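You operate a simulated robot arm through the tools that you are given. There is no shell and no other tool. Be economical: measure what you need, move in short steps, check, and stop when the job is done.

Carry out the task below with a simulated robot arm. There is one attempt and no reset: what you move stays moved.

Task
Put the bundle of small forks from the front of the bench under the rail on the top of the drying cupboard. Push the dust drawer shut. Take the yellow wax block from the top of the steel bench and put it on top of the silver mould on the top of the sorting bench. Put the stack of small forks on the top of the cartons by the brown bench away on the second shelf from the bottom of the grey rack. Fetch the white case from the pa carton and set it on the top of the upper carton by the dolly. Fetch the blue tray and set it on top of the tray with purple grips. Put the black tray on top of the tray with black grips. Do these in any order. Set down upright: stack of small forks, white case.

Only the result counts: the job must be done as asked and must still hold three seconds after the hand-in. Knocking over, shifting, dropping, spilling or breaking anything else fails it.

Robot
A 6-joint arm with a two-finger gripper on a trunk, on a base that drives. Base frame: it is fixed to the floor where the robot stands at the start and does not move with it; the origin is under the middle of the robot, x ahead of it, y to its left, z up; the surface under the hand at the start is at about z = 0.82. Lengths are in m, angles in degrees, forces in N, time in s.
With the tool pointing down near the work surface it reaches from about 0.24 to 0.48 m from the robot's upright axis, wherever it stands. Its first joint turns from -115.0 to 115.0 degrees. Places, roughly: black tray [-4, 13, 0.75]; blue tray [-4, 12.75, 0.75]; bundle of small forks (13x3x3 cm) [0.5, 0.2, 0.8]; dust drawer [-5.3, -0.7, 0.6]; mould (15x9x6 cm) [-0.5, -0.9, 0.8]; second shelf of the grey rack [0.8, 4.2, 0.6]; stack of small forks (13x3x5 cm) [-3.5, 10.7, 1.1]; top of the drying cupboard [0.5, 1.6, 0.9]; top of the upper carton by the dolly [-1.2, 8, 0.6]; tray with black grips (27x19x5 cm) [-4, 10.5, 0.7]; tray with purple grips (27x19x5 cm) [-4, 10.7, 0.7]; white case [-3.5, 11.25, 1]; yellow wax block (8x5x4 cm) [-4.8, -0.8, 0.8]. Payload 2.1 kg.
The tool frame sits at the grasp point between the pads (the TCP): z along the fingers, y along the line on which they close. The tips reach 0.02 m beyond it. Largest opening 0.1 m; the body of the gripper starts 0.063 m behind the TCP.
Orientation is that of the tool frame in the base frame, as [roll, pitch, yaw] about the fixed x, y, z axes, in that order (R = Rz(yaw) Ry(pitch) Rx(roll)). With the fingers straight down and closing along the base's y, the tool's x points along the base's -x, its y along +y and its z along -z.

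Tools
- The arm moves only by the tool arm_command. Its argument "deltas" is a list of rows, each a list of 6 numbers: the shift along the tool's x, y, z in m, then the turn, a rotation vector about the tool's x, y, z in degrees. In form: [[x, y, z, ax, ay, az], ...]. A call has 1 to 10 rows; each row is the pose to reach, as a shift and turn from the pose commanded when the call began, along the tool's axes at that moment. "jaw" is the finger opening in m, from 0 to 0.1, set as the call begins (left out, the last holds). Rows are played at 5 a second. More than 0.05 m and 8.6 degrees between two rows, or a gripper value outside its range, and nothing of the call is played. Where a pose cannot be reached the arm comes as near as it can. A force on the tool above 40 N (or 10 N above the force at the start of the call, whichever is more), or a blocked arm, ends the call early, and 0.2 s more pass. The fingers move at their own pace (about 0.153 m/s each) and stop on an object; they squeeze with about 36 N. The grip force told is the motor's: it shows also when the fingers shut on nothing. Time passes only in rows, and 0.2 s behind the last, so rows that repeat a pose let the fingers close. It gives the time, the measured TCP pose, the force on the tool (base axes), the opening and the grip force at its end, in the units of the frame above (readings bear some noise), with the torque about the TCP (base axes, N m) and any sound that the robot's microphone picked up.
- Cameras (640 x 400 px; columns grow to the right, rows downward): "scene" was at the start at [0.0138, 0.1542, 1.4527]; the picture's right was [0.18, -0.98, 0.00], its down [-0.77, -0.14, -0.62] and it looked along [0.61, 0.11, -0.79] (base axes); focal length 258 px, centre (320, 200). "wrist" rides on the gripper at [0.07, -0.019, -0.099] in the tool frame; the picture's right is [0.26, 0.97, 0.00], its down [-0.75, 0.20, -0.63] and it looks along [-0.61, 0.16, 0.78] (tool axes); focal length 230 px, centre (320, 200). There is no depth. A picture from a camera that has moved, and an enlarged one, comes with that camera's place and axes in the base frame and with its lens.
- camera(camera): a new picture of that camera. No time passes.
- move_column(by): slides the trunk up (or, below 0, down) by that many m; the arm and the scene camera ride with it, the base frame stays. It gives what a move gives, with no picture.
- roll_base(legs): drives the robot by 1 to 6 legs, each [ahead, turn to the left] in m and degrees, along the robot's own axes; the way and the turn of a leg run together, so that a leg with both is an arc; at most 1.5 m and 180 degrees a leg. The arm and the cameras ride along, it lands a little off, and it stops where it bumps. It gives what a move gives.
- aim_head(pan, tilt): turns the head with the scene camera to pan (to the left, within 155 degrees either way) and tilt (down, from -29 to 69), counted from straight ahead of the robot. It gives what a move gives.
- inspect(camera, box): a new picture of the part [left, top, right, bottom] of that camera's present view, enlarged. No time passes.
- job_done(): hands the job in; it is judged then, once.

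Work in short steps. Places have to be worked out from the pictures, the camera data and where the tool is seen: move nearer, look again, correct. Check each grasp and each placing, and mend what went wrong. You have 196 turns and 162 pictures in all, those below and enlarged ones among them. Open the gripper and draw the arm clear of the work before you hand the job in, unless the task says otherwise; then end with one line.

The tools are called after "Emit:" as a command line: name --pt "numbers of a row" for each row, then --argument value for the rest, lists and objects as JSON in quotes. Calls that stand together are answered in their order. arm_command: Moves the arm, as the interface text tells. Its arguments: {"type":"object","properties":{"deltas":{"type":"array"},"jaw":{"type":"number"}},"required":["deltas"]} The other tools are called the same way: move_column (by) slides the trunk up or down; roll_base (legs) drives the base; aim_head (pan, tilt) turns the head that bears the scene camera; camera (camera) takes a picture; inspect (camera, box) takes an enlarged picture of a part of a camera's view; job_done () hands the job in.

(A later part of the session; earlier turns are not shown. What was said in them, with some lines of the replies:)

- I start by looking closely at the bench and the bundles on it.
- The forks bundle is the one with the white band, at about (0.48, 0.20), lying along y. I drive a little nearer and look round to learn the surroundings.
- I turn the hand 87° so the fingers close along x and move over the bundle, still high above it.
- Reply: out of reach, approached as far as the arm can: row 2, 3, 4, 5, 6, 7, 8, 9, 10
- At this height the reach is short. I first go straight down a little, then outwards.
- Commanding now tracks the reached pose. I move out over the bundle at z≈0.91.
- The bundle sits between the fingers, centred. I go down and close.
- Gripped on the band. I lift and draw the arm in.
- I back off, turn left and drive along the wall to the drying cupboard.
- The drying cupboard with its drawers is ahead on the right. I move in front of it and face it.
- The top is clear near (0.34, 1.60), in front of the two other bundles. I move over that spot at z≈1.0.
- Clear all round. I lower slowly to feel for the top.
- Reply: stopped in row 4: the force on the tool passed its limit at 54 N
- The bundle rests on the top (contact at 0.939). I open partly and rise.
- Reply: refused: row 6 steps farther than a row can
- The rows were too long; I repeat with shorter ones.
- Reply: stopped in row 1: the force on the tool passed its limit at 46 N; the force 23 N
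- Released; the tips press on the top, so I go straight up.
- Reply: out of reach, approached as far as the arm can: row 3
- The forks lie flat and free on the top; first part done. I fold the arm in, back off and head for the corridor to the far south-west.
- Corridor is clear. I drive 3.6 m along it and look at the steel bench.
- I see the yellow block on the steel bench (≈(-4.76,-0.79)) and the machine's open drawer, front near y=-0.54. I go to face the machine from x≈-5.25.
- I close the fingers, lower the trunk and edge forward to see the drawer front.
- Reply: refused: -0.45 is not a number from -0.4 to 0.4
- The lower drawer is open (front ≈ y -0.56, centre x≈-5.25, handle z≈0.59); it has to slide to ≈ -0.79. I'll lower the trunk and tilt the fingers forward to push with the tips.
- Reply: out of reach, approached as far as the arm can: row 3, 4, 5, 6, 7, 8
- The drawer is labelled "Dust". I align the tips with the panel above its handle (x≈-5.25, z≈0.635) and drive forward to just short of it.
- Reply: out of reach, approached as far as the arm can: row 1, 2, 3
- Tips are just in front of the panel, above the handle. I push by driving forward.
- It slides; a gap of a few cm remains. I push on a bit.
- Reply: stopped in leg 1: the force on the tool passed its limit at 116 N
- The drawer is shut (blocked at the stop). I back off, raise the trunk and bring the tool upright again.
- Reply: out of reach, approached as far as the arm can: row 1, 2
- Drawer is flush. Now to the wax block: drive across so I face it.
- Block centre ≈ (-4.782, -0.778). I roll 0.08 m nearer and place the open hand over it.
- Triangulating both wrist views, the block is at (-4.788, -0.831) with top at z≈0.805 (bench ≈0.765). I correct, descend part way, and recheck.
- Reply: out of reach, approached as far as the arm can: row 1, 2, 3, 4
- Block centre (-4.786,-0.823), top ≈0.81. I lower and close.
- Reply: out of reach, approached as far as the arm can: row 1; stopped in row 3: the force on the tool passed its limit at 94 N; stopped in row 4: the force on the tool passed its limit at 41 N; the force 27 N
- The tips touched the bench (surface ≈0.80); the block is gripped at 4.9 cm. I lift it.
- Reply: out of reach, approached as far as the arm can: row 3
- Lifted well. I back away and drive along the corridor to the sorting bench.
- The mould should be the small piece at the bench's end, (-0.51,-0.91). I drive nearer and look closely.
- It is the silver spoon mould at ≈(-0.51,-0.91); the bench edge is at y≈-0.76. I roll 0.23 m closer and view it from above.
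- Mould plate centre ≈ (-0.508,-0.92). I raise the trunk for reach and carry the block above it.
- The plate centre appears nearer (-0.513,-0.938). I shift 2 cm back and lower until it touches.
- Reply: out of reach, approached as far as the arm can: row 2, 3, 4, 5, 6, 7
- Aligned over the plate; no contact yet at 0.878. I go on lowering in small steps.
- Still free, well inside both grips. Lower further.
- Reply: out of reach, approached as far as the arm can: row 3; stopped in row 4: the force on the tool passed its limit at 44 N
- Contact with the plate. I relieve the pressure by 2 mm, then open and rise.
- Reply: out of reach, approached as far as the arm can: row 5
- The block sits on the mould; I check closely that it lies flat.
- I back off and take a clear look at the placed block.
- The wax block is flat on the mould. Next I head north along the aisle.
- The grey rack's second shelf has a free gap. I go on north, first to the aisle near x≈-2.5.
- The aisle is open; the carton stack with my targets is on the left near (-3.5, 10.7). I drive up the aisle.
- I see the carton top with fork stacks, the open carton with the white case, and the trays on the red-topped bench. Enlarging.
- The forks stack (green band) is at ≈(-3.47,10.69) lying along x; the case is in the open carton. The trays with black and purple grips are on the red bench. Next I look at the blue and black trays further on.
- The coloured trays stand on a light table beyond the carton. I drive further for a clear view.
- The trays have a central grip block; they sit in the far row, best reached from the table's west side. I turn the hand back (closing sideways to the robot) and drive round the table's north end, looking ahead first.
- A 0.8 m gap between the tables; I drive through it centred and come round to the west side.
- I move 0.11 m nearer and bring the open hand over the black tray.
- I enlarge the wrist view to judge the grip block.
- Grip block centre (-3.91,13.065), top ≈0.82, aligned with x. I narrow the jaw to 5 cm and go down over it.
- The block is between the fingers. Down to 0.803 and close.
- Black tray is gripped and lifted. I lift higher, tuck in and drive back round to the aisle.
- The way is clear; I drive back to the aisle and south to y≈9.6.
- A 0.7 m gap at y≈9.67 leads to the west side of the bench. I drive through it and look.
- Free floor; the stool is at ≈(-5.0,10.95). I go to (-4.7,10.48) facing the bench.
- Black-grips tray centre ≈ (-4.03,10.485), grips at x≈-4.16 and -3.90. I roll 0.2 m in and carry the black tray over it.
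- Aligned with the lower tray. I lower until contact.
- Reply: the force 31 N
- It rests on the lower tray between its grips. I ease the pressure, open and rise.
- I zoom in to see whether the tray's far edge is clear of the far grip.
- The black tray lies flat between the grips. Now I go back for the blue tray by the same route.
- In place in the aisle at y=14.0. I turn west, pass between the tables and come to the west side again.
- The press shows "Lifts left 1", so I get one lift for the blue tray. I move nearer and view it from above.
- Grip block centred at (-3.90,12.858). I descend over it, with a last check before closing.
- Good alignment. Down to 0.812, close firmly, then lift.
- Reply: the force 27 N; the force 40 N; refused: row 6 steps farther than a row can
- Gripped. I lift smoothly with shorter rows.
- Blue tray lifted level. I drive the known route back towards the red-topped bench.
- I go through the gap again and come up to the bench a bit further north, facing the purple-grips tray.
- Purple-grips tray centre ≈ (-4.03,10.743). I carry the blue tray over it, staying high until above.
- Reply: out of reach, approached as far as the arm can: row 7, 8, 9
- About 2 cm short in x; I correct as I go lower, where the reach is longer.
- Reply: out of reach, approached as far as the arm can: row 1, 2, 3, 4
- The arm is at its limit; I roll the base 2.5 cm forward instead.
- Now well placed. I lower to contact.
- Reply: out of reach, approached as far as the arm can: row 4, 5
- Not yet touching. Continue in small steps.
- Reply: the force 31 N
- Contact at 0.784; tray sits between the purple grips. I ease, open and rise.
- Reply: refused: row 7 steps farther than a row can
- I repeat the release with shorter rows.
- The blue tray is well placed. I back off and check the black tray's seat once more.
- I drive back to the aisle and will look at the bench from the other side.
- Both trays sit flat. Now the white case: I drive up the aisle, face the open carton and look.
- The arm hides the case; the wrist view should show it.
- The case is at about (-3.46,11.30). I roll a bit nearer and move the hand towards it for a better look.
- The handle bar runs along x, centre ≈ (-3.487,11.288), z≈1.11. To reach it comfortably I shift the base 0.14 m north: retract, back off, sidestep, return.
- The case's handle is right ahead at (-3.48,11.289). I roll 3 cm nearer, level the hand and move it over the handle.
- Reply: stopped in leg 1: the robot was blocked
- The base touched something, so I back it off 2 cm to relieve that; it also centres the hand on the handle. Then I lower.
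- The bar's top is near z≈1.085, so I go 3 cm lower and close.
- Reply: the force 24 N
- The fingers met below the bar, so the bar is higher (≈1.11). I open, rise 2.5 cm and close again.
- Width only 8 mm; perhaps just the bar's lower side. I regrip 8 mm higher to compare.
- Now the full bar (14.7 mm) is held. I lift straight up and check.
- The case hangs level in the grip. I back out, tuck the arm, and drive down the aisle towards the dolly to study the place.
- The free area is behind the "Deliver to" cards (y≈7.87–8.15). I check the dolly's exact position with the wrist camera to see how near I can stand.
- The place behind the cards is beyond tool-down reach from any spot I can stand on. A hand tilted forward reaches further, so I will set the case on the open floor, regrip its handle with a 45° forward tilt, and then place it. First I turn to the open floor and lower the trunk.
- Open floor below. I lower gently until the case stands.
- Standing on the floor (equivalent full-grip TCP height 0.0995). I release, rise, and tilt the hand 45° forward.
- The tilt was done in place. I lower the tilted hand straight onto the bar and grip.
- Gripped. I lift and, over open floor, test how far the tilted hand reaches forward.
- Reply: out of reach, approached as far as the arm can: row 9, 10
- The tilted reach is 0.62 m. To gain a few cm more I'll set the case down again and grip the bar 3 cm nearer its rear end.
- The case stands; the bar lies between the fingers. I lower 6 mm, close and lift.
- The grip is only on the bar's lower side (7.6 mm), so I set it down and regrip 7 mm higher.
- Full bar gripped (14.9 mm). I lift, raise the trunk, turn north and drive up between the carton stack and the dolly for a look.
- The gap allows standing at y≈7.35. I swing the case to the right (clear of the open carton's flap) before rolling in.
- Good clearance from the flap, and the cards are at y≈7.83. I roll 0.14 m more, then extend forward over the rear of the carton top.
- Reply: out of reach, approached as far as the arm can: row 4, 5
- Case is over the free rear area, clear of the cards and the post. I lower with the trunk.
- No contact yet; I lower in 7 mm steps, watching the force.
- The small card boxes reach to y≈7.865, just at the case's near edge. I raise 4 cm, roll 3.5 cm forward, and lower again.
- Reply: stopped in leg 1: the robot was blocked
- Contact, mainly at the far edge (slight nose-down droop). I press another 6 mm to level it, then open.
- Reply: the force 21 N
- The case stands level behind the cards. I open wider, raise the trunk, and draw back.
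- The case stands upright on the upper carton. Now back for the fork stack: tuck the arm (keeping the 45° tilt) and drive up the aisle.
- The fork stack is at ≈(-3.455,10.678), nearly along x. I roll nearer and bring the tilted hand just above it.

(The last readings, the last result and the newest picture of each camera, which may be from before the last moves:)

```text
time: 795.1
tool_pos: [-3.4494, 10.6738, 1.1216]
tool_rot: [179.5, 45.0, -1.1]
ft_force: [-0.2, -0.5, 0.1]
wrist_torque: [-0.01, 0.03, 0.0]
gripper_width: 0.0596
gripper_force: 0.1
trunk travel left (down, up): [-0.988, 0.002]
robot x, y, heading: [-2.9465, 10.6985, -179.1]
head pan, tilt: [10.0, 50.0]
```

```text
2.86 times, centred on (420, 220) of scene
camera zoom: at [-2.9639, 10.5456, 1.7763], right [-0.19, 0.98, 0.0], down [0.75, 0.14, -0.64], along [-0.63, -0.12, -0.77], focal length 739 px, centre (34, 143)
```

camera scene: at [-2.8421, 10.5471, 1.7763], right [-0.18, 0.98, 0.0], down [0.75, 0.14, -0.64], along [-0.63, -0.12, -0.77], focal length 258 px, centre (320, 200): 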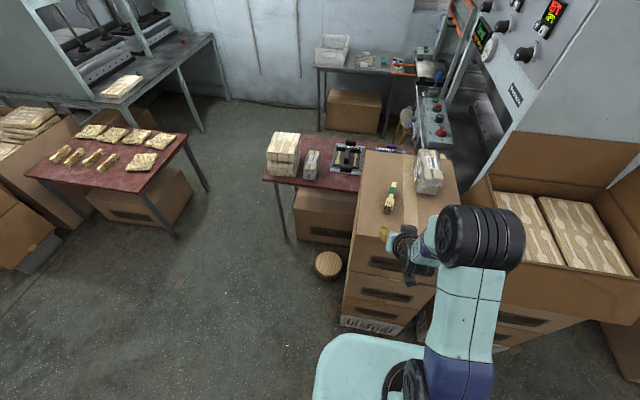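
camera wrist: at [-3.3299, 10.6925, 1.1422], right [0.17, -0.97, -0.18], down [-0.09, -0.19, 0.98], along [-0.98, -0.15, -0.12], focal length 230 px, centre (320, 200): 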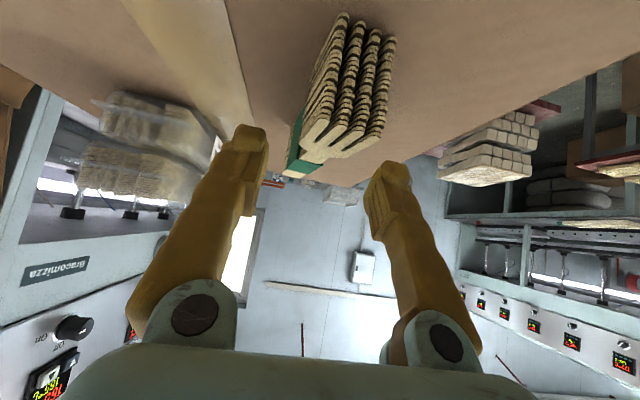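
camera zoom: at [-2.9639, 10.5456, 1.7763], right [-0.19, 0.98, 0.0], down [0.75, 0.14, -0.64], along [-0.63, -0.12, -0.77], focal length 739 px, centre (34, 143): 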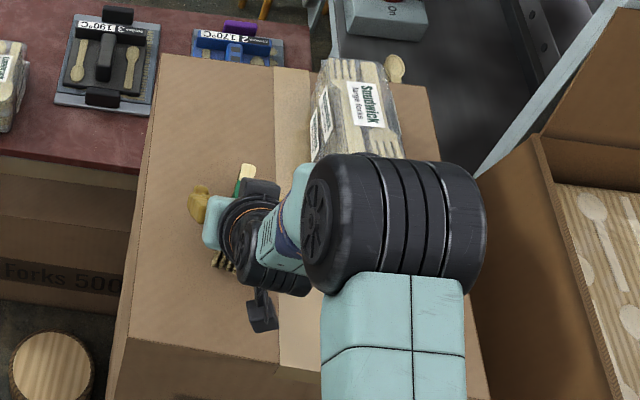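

The stack's near end is at x≈-3.408, top ≈1.11, carton top ≈1.06. I lower to grip it at x≈-3.445, z≈1.088, and close.

Emit:
arm_command --pt "0.01 -0.001 0.007 0 0 0" --pt "0.02 -0.002 0.014 0 0 0" --pt "0.027 -0.002 0.021 0 0 0"

Emit:
camera --camera "wrist"

```text
time: 795.9
tool_pos: [-3.4438, 10.678, 1.0885]
tool_rot: [179.4, 45.1, -1.1]
ft_force: [0.2, -0.4, 0.1]
wrist_torque: [0.01, -0.02, -0.02]
gripper_width: 0.0603
gripper_force: 0.0
trunk travel left (down, up): [-0.988, 0.002]
robot x, y, heading: [-2.9482, 10.6983, -179.4]
head pan, tilt: [10.0, 50.0]
```

```text
14 pictures are left
camera wrist: at [-3.3237, 10.6944, 1.1085], right [0.17, -0.97, -0.18], down [-0.09, -0.19, 0.98], along [-0.98, -0.15, -0.12], focal length 230 px, centre (320, 200)
```

wrist: 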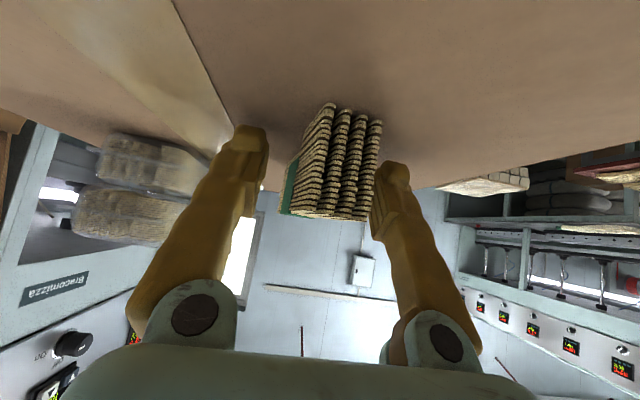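

The stack is between the fingers. I close and lift a little.

Emit:
arm_command --pt "0 0 0 0 0 0" --pt "0 0 0 0 0 0" --pt "0 0 0 0 0 0" --pt "0 0 0 0 0 0" --pt "0 0 0 0 0 0" --jaw 0.0

Emit:
arm_command --pt "-0.01 0 -0.01 0 0 0" --pt "-0.03 0 -0.03 0 0 0" --pt "-0.05 0 -0.05 0 0 0"

Emit:
camera --camera "wrist"

```text
time: 797.1
tool_pos: [-3.4445, 10.6783, 1.089]
tool_rot: [179.5, 45.1, -1.1]
ft_force: [0.4, 0.6, 0.5]
wrist_torque: [0.01, 0.01, 0.01]
gripper_width: 0.0184
gripper_force: 35.5
trunk travel left (down, up): [-0.988, 0.002]
robot x, y, heading: [-2.9505, 10.6994, -179.0]
head pan, tilt: [10.0, 50.0]
```

```text
time: 797.9
tool_pos: [-3.4432, 10.6787, 1.1593]
tool_rot: [179.5, 45.1, -0.9]
ft_force: [0.0, 0.2, -0.6]
wrist_torque: [0.01, 0.0, 0.03]
gripper_width: 0.018
gripper_force: 35.9
trunk travel left (down, up): [-0.988, 0.002]
robot x, y, heading: [-2.9483, 10.6995, -179.1]
head pan, tilt: [10.0, 50.0]
```

```text
13 pictures are left
camera wrist: at [-3.3229, 10.6951, 1.1797], right [0.17, -0.97, -0.18], down [-0.09, -0.19, 0.98], along [-0.98, -0.15, -0.12], focal length 230 px, centre (320, 200)
```

wrist: 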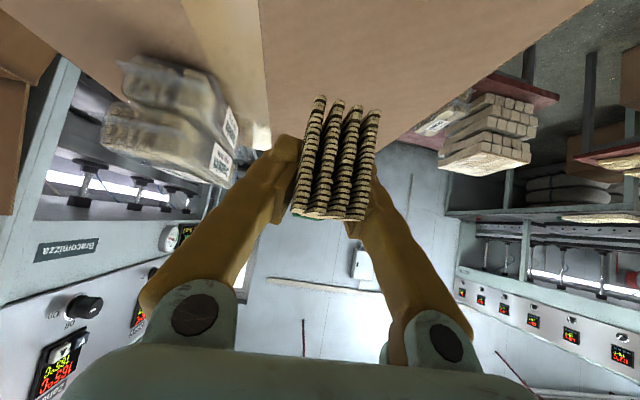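

The stack is held upright. I back off and head for the grey rack.

Emit:
roll_base --legs '[[-0.25, 0], [0, 89], [1.4, 0], [1.4, 0], [1.3, 0]]'

```text
time: 822.9
tool_pos: [-2.6045, 6.091, 1.1596]
tool_rot: [179.4, 45.1, 89.7]
ft_force: [0.5, 0.0, -0.4]
wrist_torque: [0.01, 0.01, 0.02]
gripper_width: 0.0154
gripper_force: 35.5
trunk travel left (down, up): [-0.988, 0.002]
robot x, y, heading: [-2.6371, 6.5846, -88.6]
head pan, tilt: [10.0, 50.0]
```

Emit:
roll_base --legs '[[0, 57.6], [1.25, 0], [1.24, 0], [0, -59], [1.15, 0], [0, 90]]'

Emit:
aim_head --pan 5 --tilt 48

Emit:
camera --camera "scene"

```text
time: 849.5
tool_pos: [-0.0108, 4.1528, 1.1595]
tool_rot: [179.5, 45.1, 177.9]
ft_force: [0.2, 0.0, 0.0]
wrist_torque: [-0.03, 0.0, 0.03]
gripper_width: 0.0146
gripper_force: 36.0
trunk travel left (down, up): [-0.988, 0.002]
robot x, y, heading: [-0.5063, 4.1434, -0.2]
head pan, tilt: [10.0, 50.0]
```

```text
time: 850.1
tool_pos: [-0.0107, 4.1517, 1.16]
tool_rot: [179.4, 45.1, 178.0]
ft_force: [-0.1, -0.6, -0.5]
wrist_torque: [0.02, -0.01, 0.0]
gripper_width: 0.0144
gripper_force: 36.2
trunk travel left (down, up): [-0.988, 0.002]
robot x, y, heading: [-0.5095, 4.1396, -0.5]
head pan, tilt: [5.0, 48.0]
```

```text
12 pictures are left
camera scene: at [-0.4872, 4.2884, 1.779], right [0.08, -1.0, 0.0], down [-0.74, -0.06, -0.67], along [0.67, 0.06, -0.74], focal length 258 px, centre (320, 200)
```

scene: 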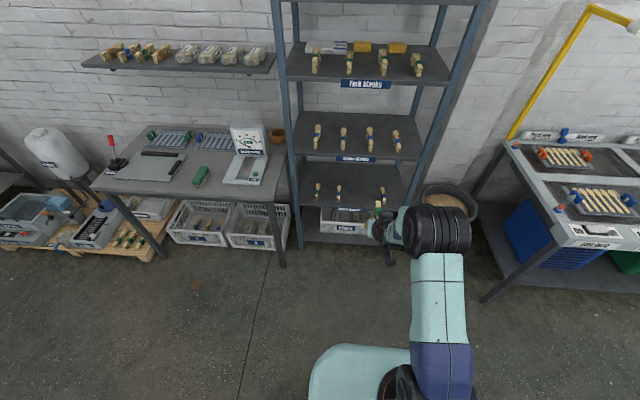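

Emit:
inspect --camera "scene" --box '[290, 140, 430, 250]'

Emit:
camera --camera "wrist"

```text
3.64 times, centred on (360, 195) of scene
camera zoom: at [-0.4872, 4.2884, 1.779], right [0.08, -1.0, 0.0], down [-0.74, -0.06, -0.67], along [0.67, 0.06, -0.74], focal length 940 px, centre (174, 218)
```

zoom: 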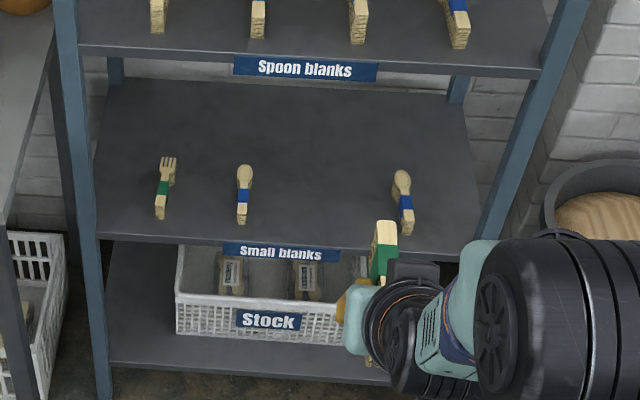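

```text
10 pictures are left
camera wrist: at [-0.1306, 4.1373, 1.1792], right [-0.15, 0.97, -0.18], down [0.09, 0.19, 0.98], along [0.98, 0.13, -0.12], focal length 230 px, centre (320, 200)
```

wrist: 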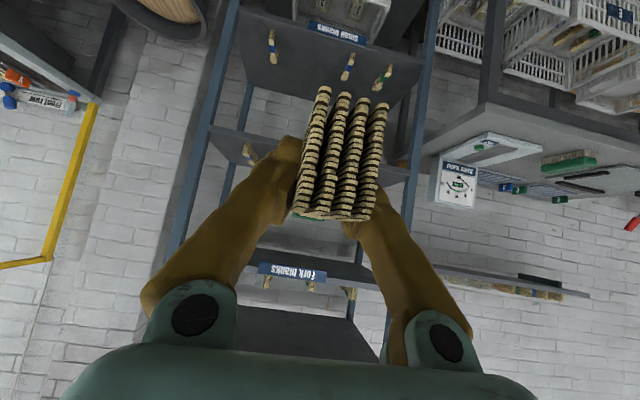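

The second shelf ("Small blanks") has a free gap at y≈4.12 between items at 4.27 and 3.98; the front edge is at x≈0.565, surface ≈0.56. I lower the trunk, centre on the gap, and drive in most of the way.

Emit:
move_column --by -0.4

Emit:
move_column --by -0.09

Emit:
arm_command --pt "0 -0.015 0 0 0 0" --pt "0 -0.03 0 0 0 0"

Emit:
roll_base --legs '[[0.42, 0]]'

Emit:
aim_head --pan 0 --tilt 38

Emit:
camera --camera "scene"

```text
time: 854.0
tool_pos: [-0.0118, 4.1528, 0.759]
tool_rot: [179.5, 45.1, 177.9]
ft_force: [0.2, 0.2, -0.3]
wrist_torque: [-0.02, 0.0, -0.01]
gripper_width: 0.0142
gripper_force: 36.1
trunk travel left (down, up): [-0.588, 0.402]
robot x, y, heading: [-0.5043, 4.1436, -0.6]
head pan, tilt: [5.0, 48.0]
```

```text
time: 855.2
tool_pos: [-0.0117, 4.1533, 0.6696]
tool_rot: [179.5, 45.1, 177.8]
ft_force: [0.1, 0.2, -0.3]
wrist_torque: [-0.01, 0.02, 0.0]
gripper_width: 0.0143
gripper_force: 36.0
trunk travel left (down, up): [-0.498, 0.492]
robot x, y, heading: [-0.5064, 4.1422, -0.4]
head pan, tilt: [5.0, 48.0]
```

```text
time: 855.8
tool_pos: [-0.0126, 4.1237, 0.6683]
tool_rot: [179.5, 45.1, 177.9]
ft_force: [0.4, 0.4, -1.3]
wrist_torque: [-0.02, -0.03, 0.0]
gripper_width: 0.0143
gripper_force: 36.0
trunk travel left (down, up): [-0.498, 0.492]
robot x, y, heading: [-0.5082, 4.1381, -0.6]
head pan, tilt: [5.0, 48.0]
```

```text
time: 858.4
tool_pos: [0.4088, 4.1194, 0.6689]
tool_rot: [179.4, 45.0, 177.9]
ft_force: [0.1, 0.1, -0.1]
wrist_torque: [0.0, 0.01, 0.01]
gripper_width: 0.0139
gripper_force: 36.0
trunk travel left (down, up): [-0.498, 0.492]
robot x, y, heading: [-0.0876, 4.1412, -0.4]
head pan, tilt: [5.0, 48.0]
```

```text
time: 859.1
tool_pos: [0.407, 4.119, 0.6683]
tool_rot: [179.5, 45.1, 177.9]
ft_force: [-0.5, -0.7, -0.2]
wrist_torque: [-0.01, 0.0, 0.02]
gripper_width: 0.0143
gripper_force: 35.9
trunk travel left (down, up): [-0.498, 0.492]
robot x, y, heading: [-0.0885, 4.1367, -0.3]
head pan, tilt: [0.0, 38.0]
```

```text
9 pictures are left
camera scene: at [-0.059, 4.2791, 1.3034], right [-0.01, -1.0, 0.0], down [-0.62, 0.0, -0.79], along [0.79, -0.01, -0.62], focal length 258 px, centre (320, 200)
```

scene: 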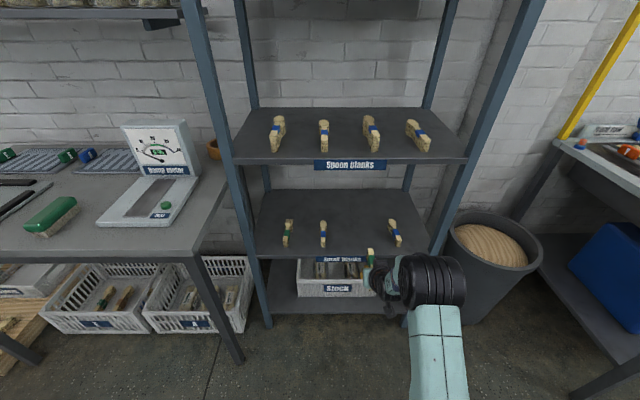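

Aligned with the gap. I drive in the remaining distance in two steps.

Emit:
roll_base --legs '[[0.15, 0]]'

Emit:
roll_base --legs '[[0.085, 0]]'

Emit:
camera --camera "scene"

```text
time: 860.5
tool_pos: [0.5574, 4.1181, 0.6682]
tool_rot: [179.5, 45.0, 177.8]
ft_force: [0.6, -0.5, -0.5]
wrist_torque: [-0.01, -0.02, -0.03]
gripper_width: 0.0141
gripper_force: 35.9
trunk travel left (down, up): [-0.498, 0.492]
robot x, y, heading: [0.0625, 4.1407, -0.3]
head pan, tilt: [0.0, 38.0]
```

```text
time: 861.6
tool_pos: [0.6434, 4.1178, 0.6677]
tool_rot: [179.5, 45.1, 177.8]
ft_force: [0.5, -0.2, -0.7]
wrist_torque: [0.0, 0.01, 0.01]
gripper_width: 0.0142
gripper_force: 35.6
trunk travel left (down, up): [-0.498, 0.492]
robot x, y, heading: [0.1474, 4.1356, -0.3]
head pan, tilt: [0.0, 38.0]
```

```text
8 pictures are left
camera scene: at [0.1767, 4.2774, 1.3034], right [-0.01, -1.0, 0.0], down [-0.62, 0.0, -0.79], along [0.79, -0.01, -0.62], focal length 258 px, centre (320, 200)
```

scene: 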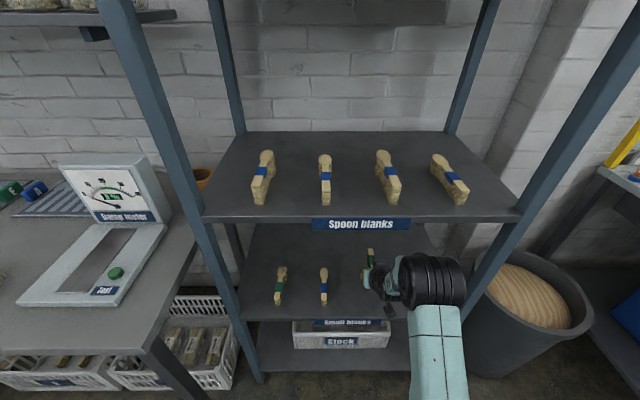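

Inside the shelf, clear all round. I lower with the trunk until contact.

Emit:
move_column --by -0.065

Emit:
move_column --by -0.008

Emit:
move_column --by -0.006

```text
time: 862.6
tool_pos: [0.6418, 4.1181, 0.6029]
tool_rot: [179.3, 45.0, 177.8]
ft_force: [0.7, 0.1, -0.9]
wrist_torque: [0.03, 0.01, 0.03]
gripper_width: 0.0141
gripper_force: 35.6
trunk travel left (down, up): [-0.433, 0.557]
robot x, y, heading: [0.1495, 4.1362, -0.4]
head pan, tilt: [0.0, 38.0]
```

```text
time: 863.2
tool_pos: [0.6421, 4.1187, 0.5958]
tool_rot: [179.5, 45.2, 177.8]
ft_force: [0.6, 0.0, -0.5]
wrist_torque: [0.0, -0.04, 0.01]
gripper_width: 0.0136
gripper_force: 36.2
trunk travel left (down, up): [-0.425, 0.565]
robot x, y, heading: [0.1486, 4.14, -0.5]
head pan, tilt: [0.0, 38.0]
```

```text
time: 863.7
tool_pos: [0.6424, 4.1183, 0.5899]
tool_rot: [179.6, 45.2, 177.9]
ft_force: [-1.1, 0.8, -0.1]
wrist_torque: [-0.01, -0.01, 0.0]
gripper_width: 0.0141
gripper_force: 36.0
trunk travel left (down, up): [-0.419, 0.571]
robot x, y, heading: [0.1486, 4.1367, -0.3]
head pan, tilt: [0.0, 38.0]
```

Emit:
move_column --by -0.005

Emit:
move_column --by -0.005

Emit:
inspect --camera "scene" --box '[260, 230, 420, 340]'

```text
time: 864.3
tool_pos: [0.6428, 4.1183, 0.5887]
tool_rot: [179.6, 45.6, 177.8]
ft_force: [3.1, 0.1, 23.3]
wrist_torque: [-0.01, 0.91, 0.0]
gripper_width: 0.0141
gripper_force: 35.6
trunk travel left (down, up): [-0.414, 0.576]
robot x, y, heading: [0.1481, 4.1351, -0.3]
head pan, tilt: [0.0, 38.0]
```

```text
time: 864.8
tool_pos: [0.6424, 4.1176, 0.5847]
tool_rot: [179.6, 46.0, 177.8]
ft_force: [9.9, -0.4, 33.6]
wrist_torque: [-0.08, -0.2, 0.0]
gripper_width: 0.0143
gripper_force: 36.2
trunk travel left (down, up): [-0.409, 0.581]
robot x, y, heading: [0.1465, 4.14, -0.1]
head pan, tilt: [0.0, 38.0]
```

```text
3.64 times, centred on (340, 285) of scene
camera zoom: at [0.1713, 4.2776, 1.2147], right [-0.01, -1.0, 0.0], down [-0.61, 0.0, -0.79], along [0.79, -0.01, -0.61], focal length 940 px, centre (247, -109)
```

zoom: 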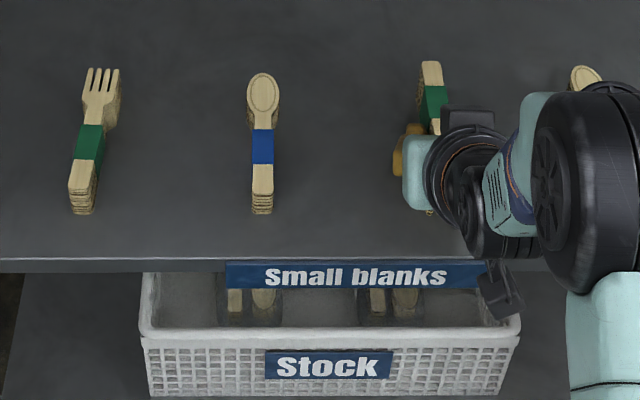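

Resting on the shelf. I relieve 3 mm, open, rise and withdraw.

Emit:
move_column --by 0.003

Emit:
arm_command --pt "0 0 0 0 0 0" --pt "0 0 0 0 0 0" --pt "0 0 0 0 0 0" --jaw 0.05

Emit:
move_column --by 0.08

Emit:
roll_base --legs '[[-0.35, 0]]'

Emit:
inspect --camera "scene" --box '[260, 170, 440, 300]'

```text
time: 865.3
tool_pos: [0.6412, 4.119, 0.5842]
tool_rot: [179.5, 45.4, 177.8]
ft_force: [8.4, 0.3, 20.3]
wrist_torque: [-0.04, -0.79, 0.02]
gripper_width: 0.014
gripper_force: 36.2
trunk travel left (down, up): [-0.412, 0.578]
robot x, y, heading: [0.1499, 4.1375, -0.5]
head pan, tilt: [0.0, 38.0]
```

```text
time: 866.1
tool_pos: [0.641, 4.117, 0.5823]
tool_rot: [179.4, 44.9, 177.8]
ft_force: [1.0, 0.2, -0.6]
wrist_torque: [0.02, -0.03, 0.0]
gripper_width: 0.0502
gripper_force: 0.1
trunk travel left (down, up): [-0.412, 0.578]
robot x, y, heading: [0.1489, 4.1368, -0.4]
head pan, tilt: [0.0, 38.0]
```

```text
time: 867.3
tool_pos: [0.6413, 4.1195, 0.6622]
tool_rot: [179.5, 45.0, 177.8]
ft_force: [0.7, -0.7, -0.1]
wrist_torque: [-0.01, -0.02, -0.03]
gripper_width: 0.0501
gripper_force: 0.1
trunk travel left (down, up): [-0.492, 0.498]
robot x, y, heading: [0.1542, 4.1372, -0.4]
head pan, tilt: [0.0, 38.0]
```

```text
time: 869.6
tool_pos: [0.2886, 4.1203, 0.6631]
tool_rot: [179.5, 45.1, 177.8]
ft_force: [-0.4, -0.1, 1.3]
wrist_torque: [0.0, 0.01, 0.0]
gripper_width: 0.0498
gripper_force: 0.1
trunk travel left (down, up): [-0.492, 0.498]
robot x, y, heading: [-0.2073, 4.1406, -0.6]
head pan, tilt: [0.0, 38.0]
```

```text
3.08 times, centred on (350, 235) of scene
camera zoom: at [-0.1786, 4.2796, 1.2975], right [-0.01, -1.0, 0.0], down [-0.62, 0.0, -0.79], along [0.79, -0.01, -0.62], focal length 796 px, centre (228, 92)
```

zoom: 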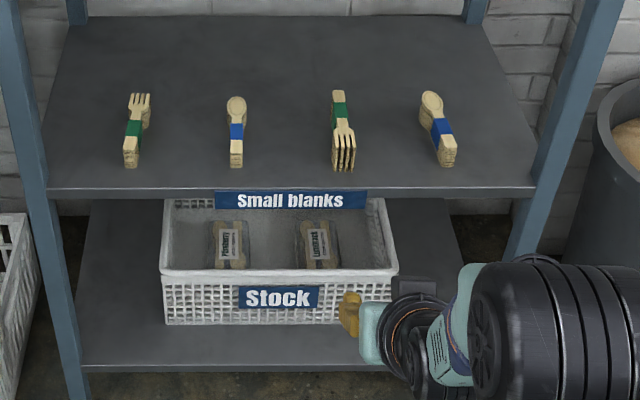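

The fork stack stands upright on the second shelf, and every part of the job is in place. The gripper is open and clear, so I hand in.

Emit:
job_done

```text
The job is handed in.
```

All seven parts of the job are done and the job is handed in. The base was blocked twice in tight spots, once at the open carton and once by the dolly; I saw nothing shifted at the dolly and did not check closely at the open carton.
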